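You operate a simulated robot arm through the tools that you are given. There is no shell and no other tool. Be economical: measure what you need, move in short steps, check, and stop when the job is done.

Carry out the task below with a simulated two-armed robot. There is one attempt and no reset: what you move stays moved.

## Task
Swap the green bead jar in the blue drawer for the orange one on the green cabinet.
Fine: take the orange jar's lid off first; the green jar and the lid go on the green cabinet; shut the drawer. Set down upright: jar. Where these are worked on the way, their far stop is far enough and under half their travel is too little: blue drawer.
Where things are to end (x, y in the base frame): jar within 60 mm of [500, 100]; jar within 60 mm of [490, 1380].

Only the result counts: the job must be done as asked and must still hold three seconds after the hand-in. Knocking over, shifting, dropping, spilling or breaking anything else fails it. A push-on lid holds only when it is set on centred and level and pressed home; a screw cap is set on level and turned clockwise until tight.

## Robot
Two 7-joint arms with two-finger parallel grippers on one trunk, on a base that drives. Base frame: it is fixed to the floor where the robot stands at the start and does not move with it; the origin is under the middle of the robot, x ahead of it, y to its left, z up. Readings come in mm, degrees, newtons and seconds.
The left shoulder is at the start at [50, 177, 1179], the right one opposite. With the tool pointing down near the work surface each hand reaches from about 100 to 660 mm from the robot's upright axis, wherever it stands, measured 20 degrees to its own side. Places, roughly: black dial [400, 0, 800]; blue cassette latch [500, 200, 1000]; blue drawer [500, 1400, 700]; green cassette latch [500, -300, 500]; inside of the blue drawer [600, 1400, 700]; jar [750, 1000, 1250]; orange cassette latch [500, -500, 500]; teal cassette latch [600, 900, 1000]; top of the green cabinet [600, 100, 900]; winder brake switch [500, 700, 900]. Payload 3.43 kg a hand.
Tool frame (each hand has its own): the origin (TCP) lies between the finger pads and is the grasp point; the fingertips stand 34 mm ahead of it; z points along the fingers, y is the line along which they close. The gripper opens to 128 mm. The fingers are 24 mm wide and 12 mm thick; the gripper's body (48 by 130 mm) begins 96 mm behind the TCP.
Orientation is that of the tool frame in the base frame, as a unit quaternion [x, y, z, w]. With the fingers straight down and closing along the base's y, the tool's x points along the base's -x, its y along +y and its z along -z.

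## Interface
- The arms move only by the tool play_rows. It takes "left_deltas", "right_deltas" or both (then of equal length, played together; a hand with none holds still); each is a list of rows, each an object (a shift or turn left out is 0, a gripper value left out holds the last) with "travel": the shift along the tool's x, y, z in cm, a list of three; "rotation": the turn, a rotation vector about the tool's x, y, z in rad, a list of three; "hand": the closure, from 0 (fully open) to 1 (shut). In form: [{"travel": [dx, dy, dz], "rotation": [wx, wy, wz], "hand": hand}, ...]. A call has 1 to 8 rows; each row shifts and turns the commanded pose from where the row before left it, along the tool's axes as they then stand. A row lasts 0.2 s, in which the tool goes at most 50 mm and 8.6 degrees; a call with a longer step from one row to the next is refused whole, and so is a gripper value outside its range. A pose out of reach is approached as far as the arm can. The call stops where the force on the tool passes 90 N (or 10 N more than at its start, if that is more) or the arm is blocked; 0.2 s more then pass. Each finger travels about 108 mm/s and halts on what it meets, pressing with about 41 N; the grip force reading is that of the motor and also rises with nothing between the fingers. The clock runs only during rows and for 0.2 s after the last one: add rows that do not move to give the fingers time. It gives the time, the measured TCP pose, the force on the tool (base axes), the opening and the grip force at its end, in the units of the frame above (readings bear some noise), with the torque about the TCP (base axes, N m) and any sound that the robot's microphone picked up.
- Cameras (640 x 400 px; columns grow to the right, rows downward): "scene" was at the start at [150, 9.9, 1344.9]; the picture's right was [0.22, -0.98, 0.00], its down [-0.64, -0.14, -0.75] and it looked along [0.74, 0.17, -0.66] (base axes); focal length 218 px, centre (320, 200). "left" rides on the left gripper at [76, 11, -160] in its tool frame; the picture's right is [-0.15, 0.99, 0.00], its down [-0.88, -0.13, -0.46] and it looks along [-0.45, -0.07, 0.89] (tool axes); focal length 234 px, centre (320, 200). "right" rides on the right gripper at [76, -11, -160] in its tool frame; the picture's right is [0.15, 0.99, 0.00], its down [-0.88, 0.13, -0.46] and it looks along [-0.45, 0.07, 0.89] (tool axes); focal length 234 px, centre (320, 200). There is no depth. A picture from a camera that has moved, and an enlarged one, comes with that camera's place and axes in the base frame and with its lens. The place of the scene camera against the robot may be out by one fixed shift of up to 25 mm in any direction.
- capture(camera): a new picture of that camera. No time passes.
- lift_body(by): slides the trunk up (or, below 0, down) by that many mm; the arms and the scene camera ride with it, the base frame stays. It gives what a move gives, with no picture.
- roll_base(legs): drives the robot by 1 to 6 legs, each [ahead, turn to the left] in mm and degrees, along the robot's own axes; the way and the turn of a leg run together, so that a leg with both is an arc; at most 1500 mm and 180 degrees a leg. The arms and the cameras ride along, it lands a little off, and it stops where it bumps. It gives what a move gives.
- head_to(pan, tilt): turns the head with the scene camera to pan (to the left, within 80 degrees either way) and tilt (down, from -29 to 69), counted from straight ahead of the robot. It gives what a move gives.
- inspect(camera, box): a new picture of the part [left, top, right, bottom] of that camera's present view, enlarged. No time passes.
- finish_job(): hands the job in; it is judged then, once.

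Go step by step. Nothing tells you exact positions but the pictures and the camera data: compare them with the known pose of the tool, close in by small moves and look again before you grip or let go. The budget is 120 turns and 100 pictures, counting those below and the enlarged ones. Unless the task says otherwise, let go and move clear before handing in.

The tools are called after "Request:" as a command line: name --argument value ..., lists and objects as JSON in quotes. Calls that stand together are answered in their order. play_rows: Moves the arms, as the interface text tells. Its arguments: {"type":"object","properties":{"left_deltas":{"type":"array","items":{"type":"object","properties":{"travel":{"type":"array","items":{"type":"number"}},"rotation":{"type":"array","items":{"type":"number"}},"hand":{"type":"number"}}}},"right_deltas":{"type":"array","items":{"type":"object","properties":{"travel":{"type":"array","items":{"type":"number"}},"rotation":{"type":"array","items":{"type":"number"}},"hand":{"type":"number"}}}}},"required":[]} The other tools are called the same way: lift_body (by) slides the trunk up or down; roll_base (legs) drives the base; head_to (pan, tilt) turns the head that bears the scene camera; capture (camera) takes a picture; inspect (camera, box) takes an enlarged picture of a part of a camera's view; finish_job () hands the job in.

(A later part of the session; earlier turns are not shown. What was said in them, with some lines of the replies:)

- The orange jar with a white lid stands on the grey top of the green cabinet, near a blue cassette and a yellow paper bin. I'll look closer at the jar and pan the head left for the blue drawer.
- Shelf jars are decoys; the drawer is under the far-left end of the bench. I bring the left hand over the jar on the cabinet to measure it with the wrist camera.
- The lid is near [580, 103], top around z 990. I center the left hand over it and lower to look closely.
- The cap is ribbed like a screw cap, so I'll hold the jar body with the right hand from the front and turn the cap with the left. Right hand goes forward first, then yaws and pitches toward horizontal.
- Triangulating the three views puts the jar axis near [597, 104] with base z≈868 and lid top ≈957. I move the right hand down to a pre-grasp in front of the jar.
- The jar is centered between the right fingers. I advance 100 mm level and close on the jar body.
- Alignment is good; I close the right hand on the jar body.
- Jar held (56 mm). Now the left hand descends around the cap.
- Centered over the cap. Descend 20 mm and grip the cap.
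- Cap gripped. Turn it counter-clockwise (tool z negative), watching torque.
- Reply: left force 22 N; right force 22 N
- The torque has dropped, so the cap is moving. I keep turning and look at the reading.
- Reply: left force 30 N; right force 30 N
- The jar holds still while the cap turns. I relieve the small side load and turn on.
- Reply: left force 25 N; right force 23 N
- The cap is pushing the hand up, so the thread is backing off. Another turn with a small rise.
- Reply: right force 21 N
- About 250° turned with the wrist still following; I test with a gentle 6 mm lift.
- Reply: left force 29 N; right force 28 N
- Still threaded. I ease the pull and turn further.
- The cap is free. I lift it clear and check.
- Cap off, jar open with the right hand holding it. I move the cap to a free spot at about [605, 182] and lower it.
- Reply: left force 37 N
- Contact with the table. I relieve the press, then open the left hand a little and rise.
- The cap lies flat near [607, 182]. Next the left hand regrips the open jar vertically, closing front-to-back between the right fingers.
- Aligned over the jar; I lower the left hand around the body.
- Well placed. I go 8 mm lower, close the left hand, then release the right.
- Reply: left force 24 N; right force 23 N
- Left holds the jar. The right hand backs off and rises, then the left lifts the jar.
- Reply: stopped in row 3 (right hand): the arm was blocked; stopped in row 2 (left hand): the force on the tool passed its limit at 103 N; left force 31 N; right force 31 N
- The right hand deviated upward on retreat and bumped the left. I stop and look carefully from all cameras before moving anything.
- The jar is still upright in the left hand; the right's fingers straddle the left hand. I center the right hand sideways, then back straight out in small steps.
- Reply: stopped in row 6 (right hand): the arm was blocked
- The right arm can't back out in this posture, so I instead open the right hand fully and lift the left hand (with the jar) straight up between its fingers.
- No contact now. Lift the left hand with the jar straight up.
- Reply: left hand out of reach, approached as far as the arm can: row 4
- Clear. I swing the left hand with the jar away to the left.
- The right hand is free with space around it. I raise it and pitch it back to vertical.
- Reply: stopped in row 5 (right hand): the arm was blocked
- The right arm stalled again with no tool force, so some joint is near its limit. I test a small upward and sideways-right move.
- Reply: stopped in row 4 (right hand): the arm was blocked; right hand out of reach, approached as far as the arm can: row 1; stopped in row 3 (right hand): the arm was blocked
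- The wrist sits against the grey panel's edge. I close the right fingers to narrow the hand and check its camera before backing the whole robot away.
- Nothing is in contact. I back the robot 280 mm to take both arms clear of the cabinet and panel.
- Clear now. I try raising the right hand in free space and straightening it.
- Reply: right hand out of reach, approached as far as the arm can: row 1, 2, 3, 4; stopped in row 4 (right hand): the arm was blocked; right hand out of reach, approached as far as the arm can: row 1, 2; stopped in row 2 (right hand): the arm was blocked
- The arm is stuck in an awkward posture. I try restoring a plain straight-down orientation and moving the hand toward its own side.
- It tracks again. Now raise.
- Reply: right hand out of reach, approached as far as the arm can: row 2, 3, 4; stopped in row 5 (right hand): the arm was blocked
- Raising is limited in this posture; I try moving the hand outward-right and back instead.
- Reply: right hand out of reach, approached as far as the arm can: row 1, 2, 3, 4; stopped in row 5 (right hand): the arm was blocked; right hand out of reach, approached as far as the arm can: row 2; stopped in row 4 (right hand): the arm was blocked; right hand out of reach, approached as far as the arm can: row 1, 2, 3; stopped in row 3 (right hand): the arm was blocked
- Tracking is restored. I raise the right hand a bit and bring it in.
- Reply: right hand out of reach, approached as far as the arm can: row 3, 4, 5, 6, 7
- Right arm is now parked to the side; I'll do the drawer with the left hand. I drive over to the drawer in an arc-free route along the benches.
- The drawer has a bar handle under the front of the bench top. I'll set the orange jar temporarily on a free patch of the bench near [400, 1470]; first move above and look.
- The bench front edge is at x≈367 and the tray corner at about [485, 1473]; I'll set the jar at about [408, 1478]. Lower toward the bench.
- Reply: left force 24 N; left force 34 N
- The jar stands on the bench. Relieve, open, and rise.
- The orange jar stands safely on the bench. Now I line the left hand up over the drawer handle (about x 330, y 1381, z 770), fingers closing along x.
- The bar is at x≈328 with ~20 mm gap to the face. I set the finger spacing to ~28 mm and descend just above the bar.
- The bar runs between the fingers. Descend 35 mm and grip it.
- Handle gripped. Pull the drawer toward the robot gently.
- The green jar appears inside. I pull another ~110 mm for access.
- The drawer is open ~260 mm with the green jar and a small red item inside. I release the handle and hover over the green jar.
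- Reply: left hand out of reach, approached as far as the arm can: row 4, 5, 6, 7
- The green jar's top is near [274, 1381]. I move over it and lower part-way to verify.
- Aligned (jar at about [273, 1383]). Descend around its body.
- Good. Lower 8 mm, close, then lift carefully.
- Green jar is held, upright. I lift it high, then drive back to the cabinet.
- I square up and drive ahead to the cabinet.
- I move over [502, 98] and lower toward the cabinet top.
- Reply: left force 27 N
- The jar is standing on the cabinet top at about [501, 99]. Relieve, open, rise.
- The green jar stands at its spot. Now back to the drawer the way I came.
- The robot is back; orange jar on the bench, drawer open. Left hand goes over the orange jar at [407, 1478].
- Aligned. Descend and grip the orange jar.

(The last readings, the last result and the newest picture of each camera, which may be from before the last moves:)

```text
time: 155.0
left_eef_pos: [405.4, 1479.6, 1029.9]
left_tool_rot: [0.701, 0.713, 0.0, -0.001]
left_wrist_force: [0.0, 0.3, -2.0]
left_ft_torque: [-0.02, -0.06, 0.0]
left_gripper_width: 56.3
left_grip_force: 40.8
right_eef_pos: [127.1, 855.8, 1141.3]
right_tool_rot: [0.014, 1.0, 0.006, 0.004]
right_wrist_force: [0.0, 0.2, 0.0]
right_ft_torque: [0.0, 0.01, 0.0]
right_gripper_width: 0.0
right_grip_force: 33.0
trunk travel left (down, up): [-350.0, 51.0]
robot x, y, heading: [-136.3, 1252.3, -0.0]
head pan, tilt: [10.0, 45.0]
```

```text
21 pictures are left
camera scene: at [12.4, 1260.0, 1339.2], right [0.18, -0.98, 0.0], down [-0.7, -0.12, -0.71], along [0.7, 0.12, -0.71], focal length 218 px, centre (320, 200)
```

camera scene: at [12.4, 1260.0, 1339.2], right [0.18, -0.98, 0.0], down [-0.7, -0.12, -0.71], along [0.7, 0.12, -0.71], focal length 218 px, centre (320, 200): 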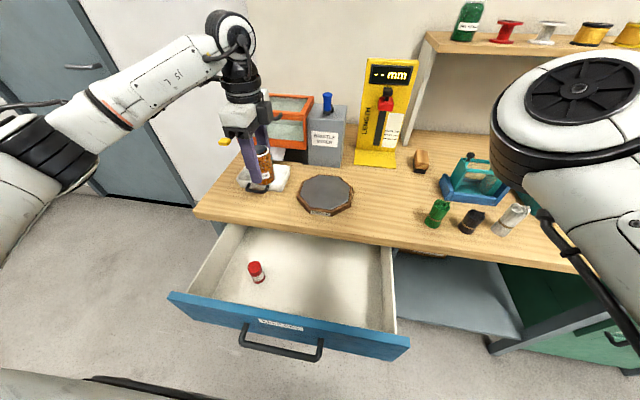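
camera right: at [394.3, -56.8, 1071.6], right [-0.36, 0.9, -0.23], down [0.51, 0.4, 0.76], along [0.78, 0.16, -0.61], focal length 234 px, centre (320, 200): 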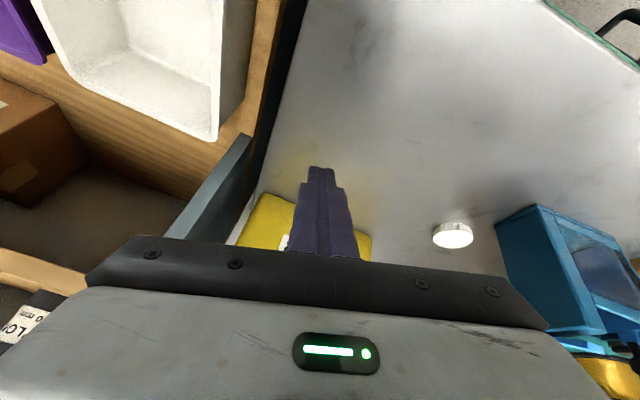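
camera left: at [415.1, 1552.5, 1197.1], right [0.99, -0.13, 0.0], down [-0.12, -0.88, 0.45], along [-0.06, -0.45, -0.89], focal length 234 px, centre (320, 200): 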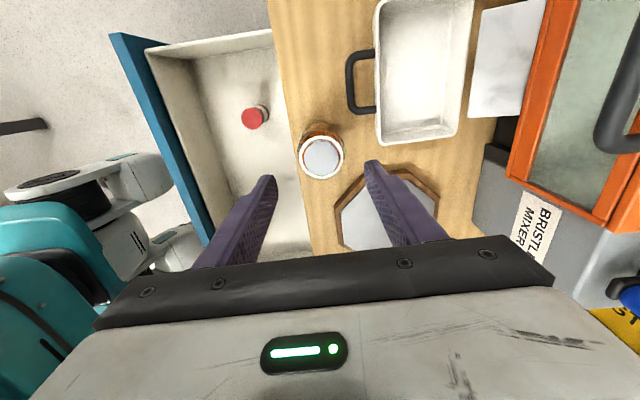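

Orange jar lifted. Move over the drawer spot [240, 1381] (closed-frame ≈ [500, 1381]) and lower.

Request:
play_rows --left_deltas '[{"travel": [-1.92, -3.34, 0]}, {"travel": [-1.92, -3.34, 0]}, {"travel": [-1.92, -3.34, 0]}, {"travel": [-1.92, -3.34, 0]}, {"travel": [-1.92, -3.34, 0]}, {"travel": [0, 0, 4]}, {"travel": [0, 0, 4]}, {}]'

Request:
capture --camera "left"

```text
time: 156.8
left_eef_pos: [240.7, 1382.6, 948.5]
left_tool_rot: [0.701, 0.713, 0.0, -0.001]
left_wrist_force: [0.0, -0.1, -1.9]
left_ft_torque: [0.0, 0.02, 0.03]
left_gripper_width: 56.3
left_grip_force: 41.0
right_eef_pos: [125.6, 856.6, 1143.0]
right_tool_rot: [0.014, 1.0, 0.006, 0.004]
right_wrist_force: [-0.1, -0.4, 0.1]
right_ft_torque: [0.02, 0.01, 0.0]
right_gripper_width: 0.0
right_grip_force: 32.4
trunk travel left (down, up): [-350.0, 51.0]
robot x, y, heading: [-133.2, 1256.1, 0.3]
head pan, tilt: [10.0, 45.0]
```

```text
20 pictures are left
camera left: at [251.1, 1457.3, 1107.6], right [0.99, -0.13, 0.0], down [-0.12, -0.88, 0.46], along [-0.06, -0.45, -0.89], focal length 234 px, centre (320, 200)
```

left: 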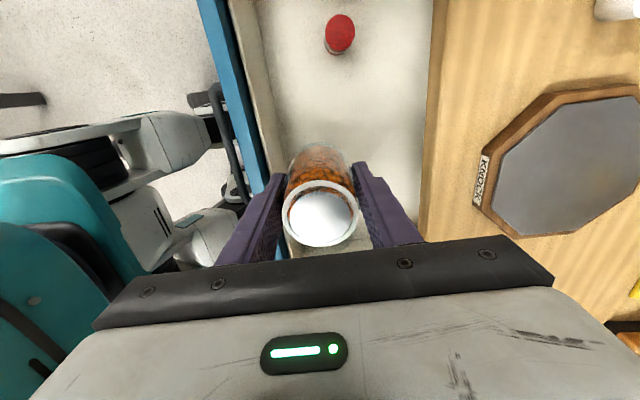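

The drawer seems to have slid back a little when I let go of the handle (now ~200 mm open), so the right spot is where the green jar stood, [274, 1383]. I shift there and lower.

Request:
play_rows --left_deltas '[{"travel": [0, 3.4, 0]}, {"travel": [0, 0, 4]}, {"travel": [0, 0, 4]}, {"travel": [0, 0, 4]}, {"travel": [0, 0, 4]}, {"travel": [0, 0, 2]}, {}]'

Request:
capture --camera "left"

Request:
inspect --camera "scene" --box '[160, 200, 420, 370]'

```text
time: 158.4
left_eef_pos: [277.4, 1379.6, 770.2]
left_tool_rot: [0.703, 0.712, -0.001, 0.001]
left_wrist_force: [0.2, -1.2, -2.0]
left_ft_torque: [0.05, 0.0, 0.01]
left_gripper_width: 56.0
left_grip_force: 41.0
right_eef_pos: [126.1, 856.9, 1142.0]
right_tool_rot: [0.014, 1.0, 0.006, 0.003]
right_wrist_force: [-0.5, 0.4, -0.1]
right_ft_torque: [0.01, 0.02, 0.03]
right_gripper_width: 0.0
right_grip_force: 32.6
trunk travel left (down, up): [-350.0, 51.0]
robot x, y, heading: [-136.3, 1256.2, 0.3]
head pan, tilt: [10.0, 45.0]
```

```text
19 pictures are left
camera left: at [288.1, 1455.1, 928.7], right [0.99, -0.13, 0.0], down [-0.12, -0.88, 0.46], along [-0.06, -0.45, -0.89], focal length 234 px, centre (320, 200)
```

left: 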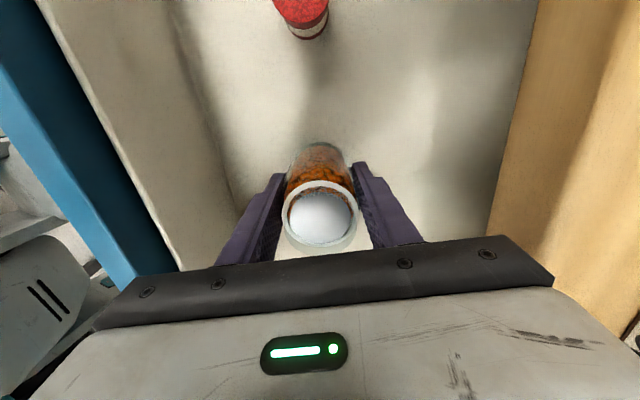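

```text
2.35 times, centred on (290, 285) of scene
camera zoom: at [12.2, 1259.9, 1339.3], right [0.18, -0.98, 0.0], down [-0.7, -0.12, -0.71], along [0.7, 0.12, -0.71], focal length 512 px, centre (391, 0)
```

zoom: 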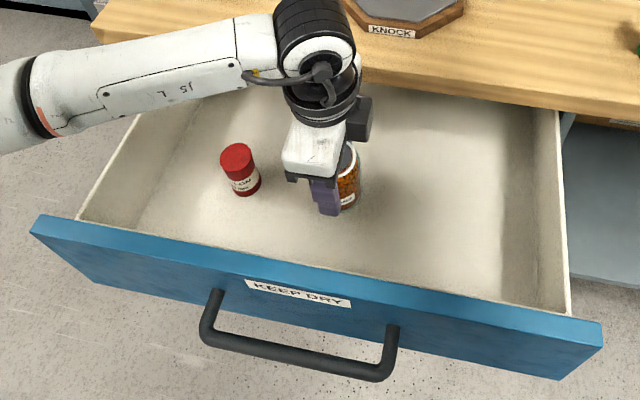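

Request:
play_rows --left_deltas '[{"travel": [0, 0, 1]}, {"travel": [0, 0, 1]}, {}]'

Request:
play_rows --left_deltas '[{"travel": [0, 0, 0.4]}, {"travel": [0, 0, 0.4]}, {}]'

Request:
play_rows --left_deltas '[{"travel": [0, 0, 0.3]}, {"travel": [0, 0, 0.3]}, {}]'

```text
time: 159.2
left_eef_pos: [275.3, 1379.3, 750.6]
left_tool_rot: [0.701, 0.713, 0.001, 0.0]
left_wrist_force: [0.0, -0.7, -2.0]
left_ft_torque: [0.0, -0.02, 0.06]
left_gripper_width: 56.2
left_grip_force: 41.0
right_eef_pos: [126.2, 856.9, 1141.5]
right_tool_rot: [0.013, 1.0, 0.006, 0.004]
right_wrist_force: [1.1, 0.3, -0.3]
right_ft_torque: [-0.03, 0.0, 0.02]
right_gripper_width: 0.0
right_grip_force: 33.2
trunk travel left (down, up): [-350.0, 51.0]
robot x, y, heading: [-136.9, 1252.5, 0.2]
head pan, tilt: [10.0, 45.0]
```

```text
time: 160.0
left_eef_pos: [274.3, 1379.6, 741.7]
left_tool_rot: [0.702, 0.712, 0.0, 0.001]
left_wrist_force: [0.2, -0.3, -2.2]
left_ft_torque: [0.04, 0.01, 0.0]
left_gripper_width: 56.0
left_grip_force: 40.7
right_eef_pos: [126.4, 857.4, 1141.3]
right_tool_rot: [0.014, 1.0, 0.006, 0.004]
right_wrist_force: [0.5, -0.1, -0.5]
right_ft_torque: [0.05, -0.02, -0.02]
right_gripper_width: 0.0
right_grip_force: 33.3
trunk travel left (down, up): [-350.0, 51.0]
robot x, y, heading: [-136.7, 1257.1, 0.1]
head pan, tilt: [10.0, 45.0]
```

```text
time: 160.8
left_eef_pos: [275.2, 1380.1, 736.0]
left_tool_rot: [0.702, 0.712, -0.001, 0.0]
left_wrist_force: [-0.6, 0.0, -1.9]
left_ft_torque: [0.0, 0.01, 0.02]
left_gripper_width: 56.1
left_grip_force: 41.0
right_eef_pos: [126.0, 857.7, 1142.6]
right_tool_rot: [0.014, 1.0, 0.006, 0.004]
right_wrist_force: [-0.4, -0.1, -0.5]
right_ft_torque: [-0.02, -0.01, 0.02]
right_gripper_width: 0.0
right_grip_force: 33.1
trunk travel left (down, up): [-350.0, 51.0]
robot x, y, heading: [-134.3, 1254.3, -0.0]
head pan, tilt: [10.0, 45.0]
```

Request:
play_rows --left_deltas '[{"travel": [0, 0, 0.3]}, {"travel": [0, 0, 0.2]}, {}]'

Request:
play_rows --left_deltas '[{"travel": [0, 0, 0.25]}, {"travel": [0, 0, 0.2]}, {}]'

```text
time: 161.6
left_eef_pos: [274.4, 1381.7, 734.3]
left_tool_rot: [0.702, 0.713, 0.002, 0.003]
left_wrist_force: [-1.1, 4.8, 25.2]
left_ft_torque: [0.33, 0.48, -0.04]
left_gripper_width: 56.1
left_grip_force: 40.7
right_eef_pos: [124.7, 857.0, 1141.8]
right_tool_rot: [0.014, 1.0, 0.007, 0.005]
right_wrist_force: [-0.7, 0.4, 0.5]
right_ft_torque: [-0.01, 0.0, 0.0]
right_gripper_width: 0.0
right_grip_force: 33.2
trunk travel left (down, up): [-350.0, 51.0]
robot x, y, heading: [-136.8, 1254.7, 0.1]
head pan, tilt: [10.0, 45.0]
```

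```text
time: 162.4
left_eef_pos: [275.6, 1377.9, 729.2]
left_tool_rot: [0.701, 0.713, 0.001, 0.003]
left_wrist_force: [-0.8, 1.5, 34.4]
left_ft_torque: [-0.09, 0.4, -0.03]
left_gripper_width: 56.1
left_grip_force: 40.6
right_eef_pos: [123.8, 857.0, 1141.2]
right_tool_rot: [0.014, 1.0, 0.006, 0.004]
right_wrist_force: [-0.1, 0.0, -0.9]
right_ft_torque: [0.0, 0.0, 0.0]
right_gripper_width: 0.0
right_grip_force: 33.1
trunk travel left (down, up): [-350.0, 51.0]
robot x, y, heading: [-136.0, 1255.8, 0.3]
head pan, tilt: [10.0, 45.0]
```

The jar rests on the drawer floor. I relieve the press, open, and rise.

Request:
play_rows --left_deltas '[{"travel": [0, 0, -0.5]}, {}, {"hand": 0.4}, {}, {"travel": [0, 0, -2]}, {"travel": [0, 0, -3]}, {"travel": [0, 0, -4]}, {"travel": [0, 0, -4]}]'

Request:
capture --camera "left"

Request:
inspect --camera "scene" --box '[160, 200, 420, 370]'

```text
time: 164.2
left_eef_pos: [275.1, 1381.4, 861.8]
left_tool_rot: [0.702, 0.712, 0.0, -0.001]
left_wrist_force: [0.4, 0.5, 0.4]
left_ft_torque: [-0.01, 0.02, -0.01]
left_gripper_width: 76.9
left_grip_force: 0.1
right_eef_pos: [125.6, 856.9, 1141.0]
right_tool_rot: [0.015, 1.0, 0.005, 0.003]
right_wrist_force: [-0.6, 0.3, -0.4]
right_ft_torque: [0.0, 0.02, -0.01]
right_gripper_width: 0.0
right_grip_force: 33.2
trunk travel left (down, up): [-350.0, 51.0]
robot x, y, heading: [-136.8, 1253.2, 0.3]
head pan, tilt: [10.0, 45.0]
```

```text
17 pictures are left
camera left: at [285.6, 1454.8, 1021.7], right [0.99, -0.13, 0.0], down [-0.12, -0.88, 0.45], along [-0.06, -0.45, -0.89], focal length 234 px, centre (320, 200)
```

left: 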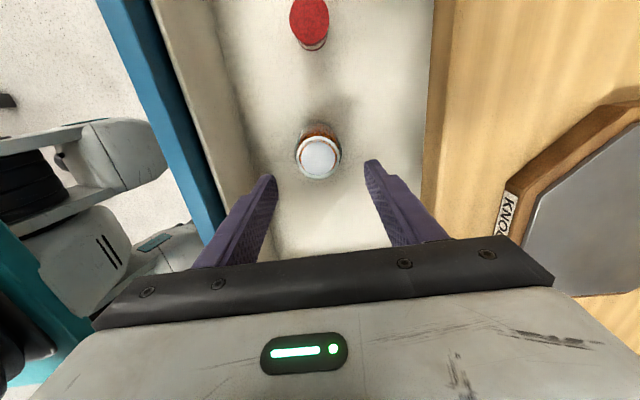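

```text
2.35 times, centred on (290, 285) of scene
camera zoom: at [12.0, 1259.7, 1339.3], right [0.18, -0.98, 0.0], down [-0.7, -0.12, -0.71], along [0.7, 0.12, -0.71], focal length 512 px, centre (391, 0)
```

zoom: 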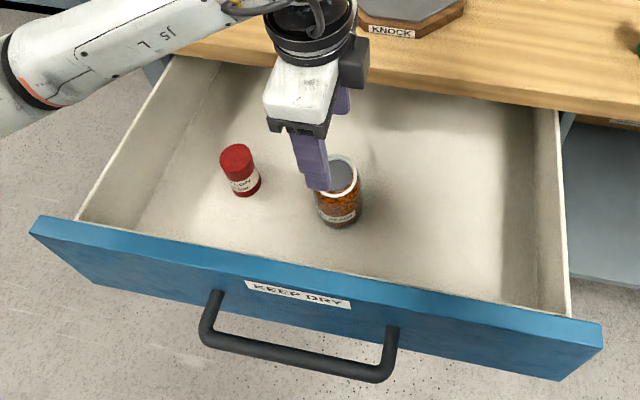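

The orange jar stands upright in the drawer. To close it I raise the hand, back the robot so the hand is in front of the drawer, and push the handle bar in.

Request:
play_rows --left_deltas '[{"travel": [0, 0, -3], "hand": 1.0}, {"travel": [0, 0, -4]}, {"travel": [0, 0, -4]}, {}]'

Request:
roll_base --legs '[[-240, 0]]'

Request:
capture --camera "left"

Request:
capture --camera "scene"

```text
time: 165.2
left_eef_pos: [275.5, 1382.0, 969.9]
left_tool_rot: [0.702, 0.713, 0.0, -0.001]
left_wrist_force: [-0.9, 0.6, 0.5]
left_ft_torque: [0.03, 0.03, 0.02]
left_gripper_width: 0.0
left_grip_force: 32.9
right_eef_pos: [125.6, 857.4, 1141.8]
right_tool_rot: [0.014, 1.0, 0.007, 0.004]
right_wrist_force: [0.9, -0.1, -0.4]
right_ft_torque: [-0.03, 0.03, 0.03]
right_gripper_width: 0.1
right_grip_force: 33.1
trunk travel left (down, up): [-350.0, 51.0]
robot x, y, heading: [-134.6, 1254.1, 0.1]
head pan, tilt: [10.0, 45.0]
```

```text
time: 167.0
left_eef_pos: [38.9, 1381.8, 969.2]
left_tool_rot: [0.702, 0.712, 0.001, 0.0]
left_wrist_force: [-0.2, 0.4, 0.4]
left_ft_torque: [-0.01, -0.03, 0.0]
left_gripper_width: 0.2
left_grip_force: 32.8
right_eef_pos: [-110.5, 857.0, 1141.5]
right_tool_rot: [0.013, 1.0, 0.006, 0.003]
right_wrist_force: [-0.1, 0.1, -0.4]
right_ft_torque: [0.0, -0.04, 0.01]
right_gripper_width: 0.0
right_grip_force: 32.9
trunk travel left (down, up): [-350.0, 51.0]
robot x, y, heading: [-371.1, 1254.2, 0.1]
head pan, tilt: [10.0, 45.0]
```

```text
15 pictures are left
camera left: at [49.1, 1456.1, 1129.5], right [0.99, -0.13, 0.0], down [-0.12, -0.88, 0.46], along [-0.06, -0.45, -0.89], focal length 234 px, centre (320, 200)
```

left: 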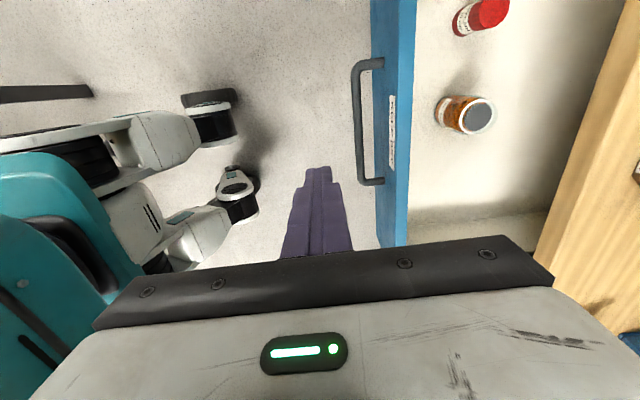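

```text
14 pictures are left
camera scene: at [-225.4, 1259.5, 1339.4], right [0.18, -0.98, 0.0], down [-0.7, -0.12, -0.71], along [0.7, 0.12, -0.71], focal length 218 px, centre (320, 200)
```

scene: 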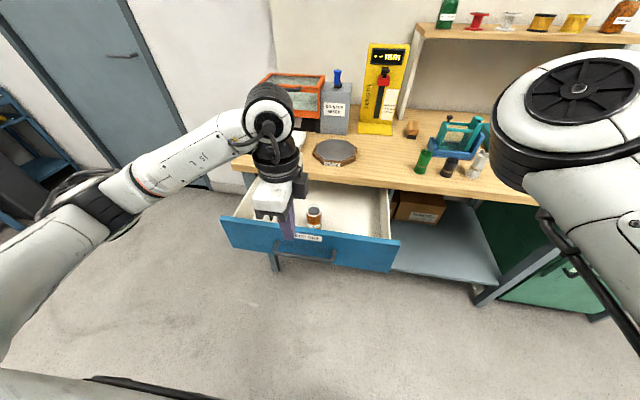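

The bar is at x≈98 (drawer ~230 mm open), so the jar will end near [505, 1380] — good. I lower the closed fingers in front of the bar.

Request:
play_rows --left_deltas '[{"travel": [0, 0, 3.7]}, {"travel": [0, 0, 3.7]}, {"travel": [0, 0, 3.7]}, {"travel": [0, 0, 3.7]}, {"travel": [0, 0, 3.7]}, {}]'

Request:
play_rows --left_deltas '[{"travel": [0, 2, 0]}, {"travel": [0, 2, 0]}, {"travel": [0, 1.5, 0]}, {"travel": [0, 1.5, 0]}, {"travel": [0, 1.5, 0]}, {"travel": [0, 1.5, 0]}, {"travel": [0, 1.5, 0]}, {}]'

Request:
capture --camera "left"

```text
time: 168.4
left_eef_pos: [38.9, 1383.1, 785.0]
left_tool_rot: [0.701, 0.713, 0.0, 0.0]
left_wrist_force: [0.0, -0.2, -0.5]
left_ft_torque: [0.03, -0.02, -0.01]
left_gripper_width: 0.0
left_grip_force: 32.3
right_eef_pos: [-110.2, 856.6, 1140.9]
right_tool_rot: [0.012, 1.0, 0.006, 0.004]
right_wrist_force: [0.3, 0.1, -0.4]
right_ft_torque: [0.0, 0.01, 0.0]
right_gripper_width: 0.0
right_grip_force: 33.0
trunk travel left (down, up): [-350.0, 51.0]
robot x, y, heading: [-374.1, 1252.4, 0.3]
head pan, tilt: [10.0, 45.0]
```

```text
time: 170.2
left_eef_pos: [153.4, 1383.5, 784.5]
left_tool_rot: [0.701, 0.713, -0.001, 0.0]
left_wrist_force: [0.0, -0.4, 0.2]
left_ft_torque: [0.0, 0.0, -0.02]
left_gripper_width: 0.0
left_grip_force: 32.4
right_eef_pos: [-110.1, 856.3, 1142.2]
right_tool_rot: [0.013, 1.0, 0.006, 0.004]
right_wrist_force: [0.7, 0.2, -0.5]
right_ft_torque: [0.0, 0.03, 0.04]
right_gripper_width: 0.0
right_grip_force: 32.9
trunk travel left (down, up): [-350.0, 51.0]
robot x, y, heading: [-372.1, 1251.7, 0.1]
head pan, tilt: [10.0, 45.0]
```

```text
13 pictures are left
camera left: at [164.5, 1458.4, 944.3], right [0.99, -0.13, 0.0], down [-0.12, -0.88, 0.46], along [-0.06, -0.45, -0.89], focal length 234 px, centre (320, 200)
```

left: 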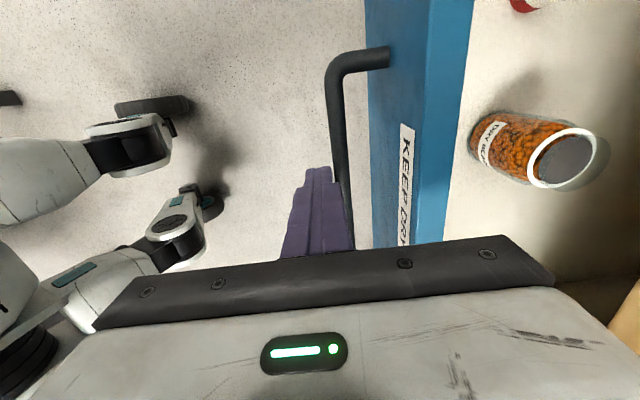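

Pushing works and the jar stays upright. To keep in reach I pull the hand back 110 mm, drive ahead 105 mm, then push the rest slowly.

Request:
play_rows --left_deltas '[{"travel": [0, -2, 0]}, {"travel": [0, -3, 0]}, {"travel": [0, -3, 0]}, {"travel": [0, -3, 0]}, {}]'

Request:
roll_base --legs '[[100, 0]]'

Request:
play_rows --left_deltas '[{"travel": [0, 1.5, 0]}, {"travel": [0, 1.5, 0]}, {"travel": [0, 1.5, 0]}, {"travel": [0, 1.5, 0]}, {"travel": [0, 1.5, 0]}, {"travel": [0, 1.5, 0]}, {"travel": [0, 1.5, 0]}, {}]'

```text
time: 171.4
left_eef_pos: [44.9, 1380.2, 785.4]
left_tool_rot: [0.701, 0.714, 0.001, 0.0]
left_wrist_force: [-0.3, -1.1, 0.8]
left_ft_torque: [0.0, 0.01, 0.03]
left_gripper_width: 0.0
left_grip_force: 32.4
right_eef_pos: [-109.9, 857.3, 1139.9]
right_tool_rot: [0.012, 1.0, 0.007, 0.004]
right_wrist_force: [0.4, -0.3, -0.2]
right_ft_torque: [0.02, 0.02, -0.02]
right_gripper_width: 0.0
right_grip_force: 33.4
trunk travel left (down, up): [-350.0, 51.0]
robot x, y, heading: [-370.3, 1251.8, 0.3]
head pan, tilt: [10.0, 45.0]
```

```text
time: 172.5
left_eef_pos: [144.4, 1380.3, 785.2]
left_tool_rot: [0.701, 0.713, -0.002, -0.001]
left_wrist_force: [-0.1, 0.5, -0.7]
left_ft_torque: [0.0, 0.03, 0.01]
left_gripper_width: 0.0
left_grip_force: 33.0
right_eef_pos: [-9.3, 855.7, 1140.8]
right_tool_rot: [0.014, 1.0, 0.006, 0.002]
right_wrist_force: [-0.2, -0.6, 0.5]
right_ft_torque: [-0.02, 0.06, 0.0]
right_gripper_width: 0.0
right_grip_force: 33.0
trunk travel left (down, up): [-350.0, 51.0]
robot x, y, heading: [-271.8, 1253.4, -0.2]
head pan, tilt: [10.0, 45.0]
```

```text
time: 174.3
left_eef_pos: [249.4, 1383.2, 784.4]
left_tool_rot: [0.701, 0.713, 0.001, -0.001]
left_wrist_force: [0.2, -0.1, 0.4]
left_ft_torque: [0.03, -0.01, 0.02]
left_gripper_width: 0.0
left_grip_force: 33.3
right_eef_pos: [-11.1, 857.0, 1140.7]
right_tool_rot: [0.014, 1.0, 0.006, 0.004]
right_wrist_force: [-0.3, 0.0, -0.4]
right_ft_torque: [-0.01, 0.0, 0.02]
right_gripper_width: 0.0
right_grip_force: 33.3
trunk travel left (down, up): [-350.0, 51.0]
robot x, y, heading: [-271.9, 1253.0, 0.2]
head pan, tilt: [10.0, 45.0]
```

Request:
play_rows --left_deltas '[{"travel": [0, 1.0, 0]}, {"travel": [0, 1.0, 0]}, {"travel": [0, 1.0, 0]}, {"travel": [0, 1.0, 0]}, {"travel": [0, 0.8, 0]}, {"travel": [0, 0.5, 0]}, {"travel": [0, 0.5, 0]}, {}]'

Request:
capture --camera "left"

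```text
time: 176.1
left_eef_pos: [306.0, 1382.4, 786.2]
left_tool_rot: [0.702, 0.712, 0.0, -0.001]
left_wrist_force: [-6.7, 0.4, 2.9]
left_ft_torque: [-0.05, 0.19, -0.06]
left_gripper_width: 0.4
left_grip_force: 33.2
right_eef_pos: [-11.1, 857.1, 1140.6]
right_tool_rot: [0.015, 1.0, 0.006, 0.004]
right_wrist_force: [-0.1, -0.4, 0.9]
right_ft_torque: [0.0, 0.0, -0.02]
right_gripper_width: 0.3
right_grip_force: 33.4
trunk travel left (down, up): [-350.0, 51.0]
robot x, y, heading: [-276.1, 1250.5, 0.4]
head pan, tilt: [10.0, 45.0]
```

```text
12 pictures are left
camera left: at [317.0, 1457.9, 944.8], right [0.99, -0.13, 0.0], down [-0.12, -0.88, 0.45], along [-0.06, -0.45, -0.89], focal length 234 px, centre (320, 200)
```

left: 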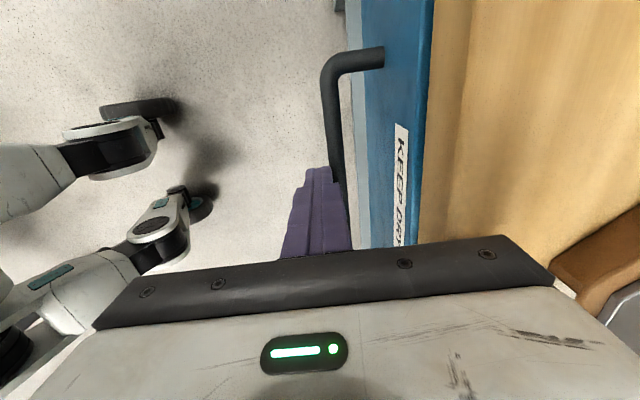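

Force begins to rise, so the drawer is nearly at its stop. I press a few millimetres more.

Request:
play_rows --left_deltas '[{"travel": [0, 0.3, 0]}, {"travel": [0, 0.3, 0]}, {"travel": [0, 0.3, 0]}, {}]'

```text
time: 177.1
left_eef_pos: [307.0, 1383.2, 784.9]
left_tool_rot: [0.702, 0.712, -0.007, -0.009]
left_wrist_force: [-45.3, 0.2, 7.5]
left_ft_torque: [0.0, 1.47, -0.18]
left_gripper_width: 0.0
left_grip_force: 32.9
right_eef_pos: [-15.6, 856.6, 1143.0]
right_tool_rot: [0.013, 1.0, 0.005, 0.005]
right_wrist_force: [0.0, 0.5, -0.6]
right_ft_torque: [0.02, 0.01, 0.0]
right_gripper_width: 0.1
right_grip_force: 33.2
trunk travel left (down, up): [-350.0, 51.0]
robot x, y, heading: [-275.3, 1255.3, 0.0]
head pan, tilt: [10.0, 45.0]
```

The drawer is hard against its stop. I back the hand off and look.

Request:
play_rows --left_deltas '[{"travel": [0, -1.5, 0]}, {"travel": [0, -3, 0]}, {"travel": [0, -3, 0]}, {"travel": [0, -3, 0]}, {}]'

Request:
capture --camera "scene"

Request:
inspect --camera "left" --box '[250, 0, 570, 250]'

```text
time: 178.3
left_eef_pos: [213.0, 1382.5, 784.8]
left_tool_rot: [0.701, 0.713, 0.001, 0.0]
left_wrist_force: [-0.3, 0.7, -0.1]
left_ft_torque: [0.0, 0.03, 0.02]
left_gripper_width: 0.0
left_grip_force: 33.1
right_eef_pos: [-10.3, 856.6, 1140.9]
right_tool_rot: [0.014, 1.0, 0.006, 0.004]
right_wrist_force: [0.3, -0.8, 0.0]
right_ft_torque: [-0.01, 0.04, 0.0]
right_gripper_width: 0.2
right_grip_force: 33.3
trunk travel left (down, up): [-350.0, 51.0]
robot x, y, heading: [-270.0, 1253.7, -0.2]
head pan, tilt: [10.0, 45.0]
```

```text
11 pictures are left
camera scene: at [-125.1, 1259.6, 1339.3], right [0.18, -0.98, 0.0], down [-0.7, -0.12, -0.71], along [0.7, 0.12, -0.71], focal length 218 px, centre (320, 200)
```

scene: 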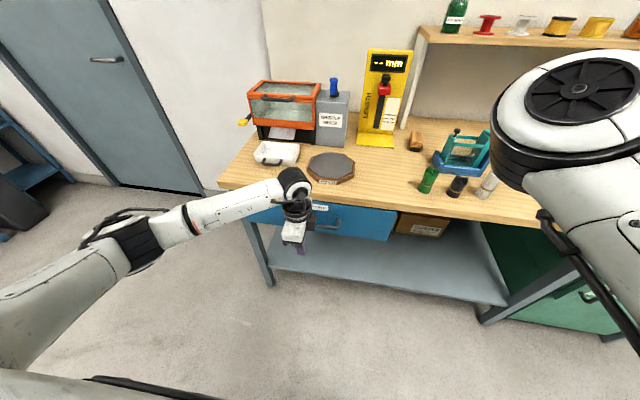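

```text
1.60 times, centred on (410, 125) of left
camera zoom: at [222.9, 1458.5, 944.7], right [0.99, -0.13, 0.0], down [-0.12, -0.88, 0.45], along [-0.06, -0.45, -0.89], focal length 375 px, centre (176, 320)
```

zoom: 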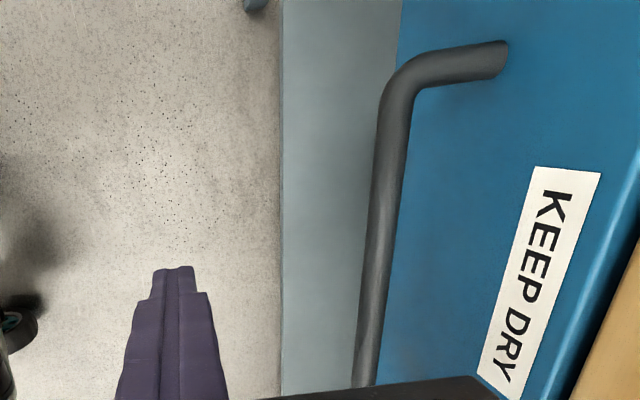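

The orange jar is in the shut drawer with its lid off. The green jar stands on the green cabinet with the orange jar's lid beside it, and both hands are clear, so I hand in.

Request:
finish_job

```text
The job is handed in.
```

I swapped the jars and handed the job in. The orange jar is in the shut blue drawer with its lid off, near [505, 1380]. The green jar stands upright on the green cabinet near [501, 99], with the orange jar's lid beside it.

I last saw the orange jar upright partway through closing the drawer, and I did not reopen it to check. Its position is worked out from how far the drawer moved.

While I was freeing the right arm, the two hands bumped with the orange jar in the left one. The jar stayed upright, and I saw no beads spill.
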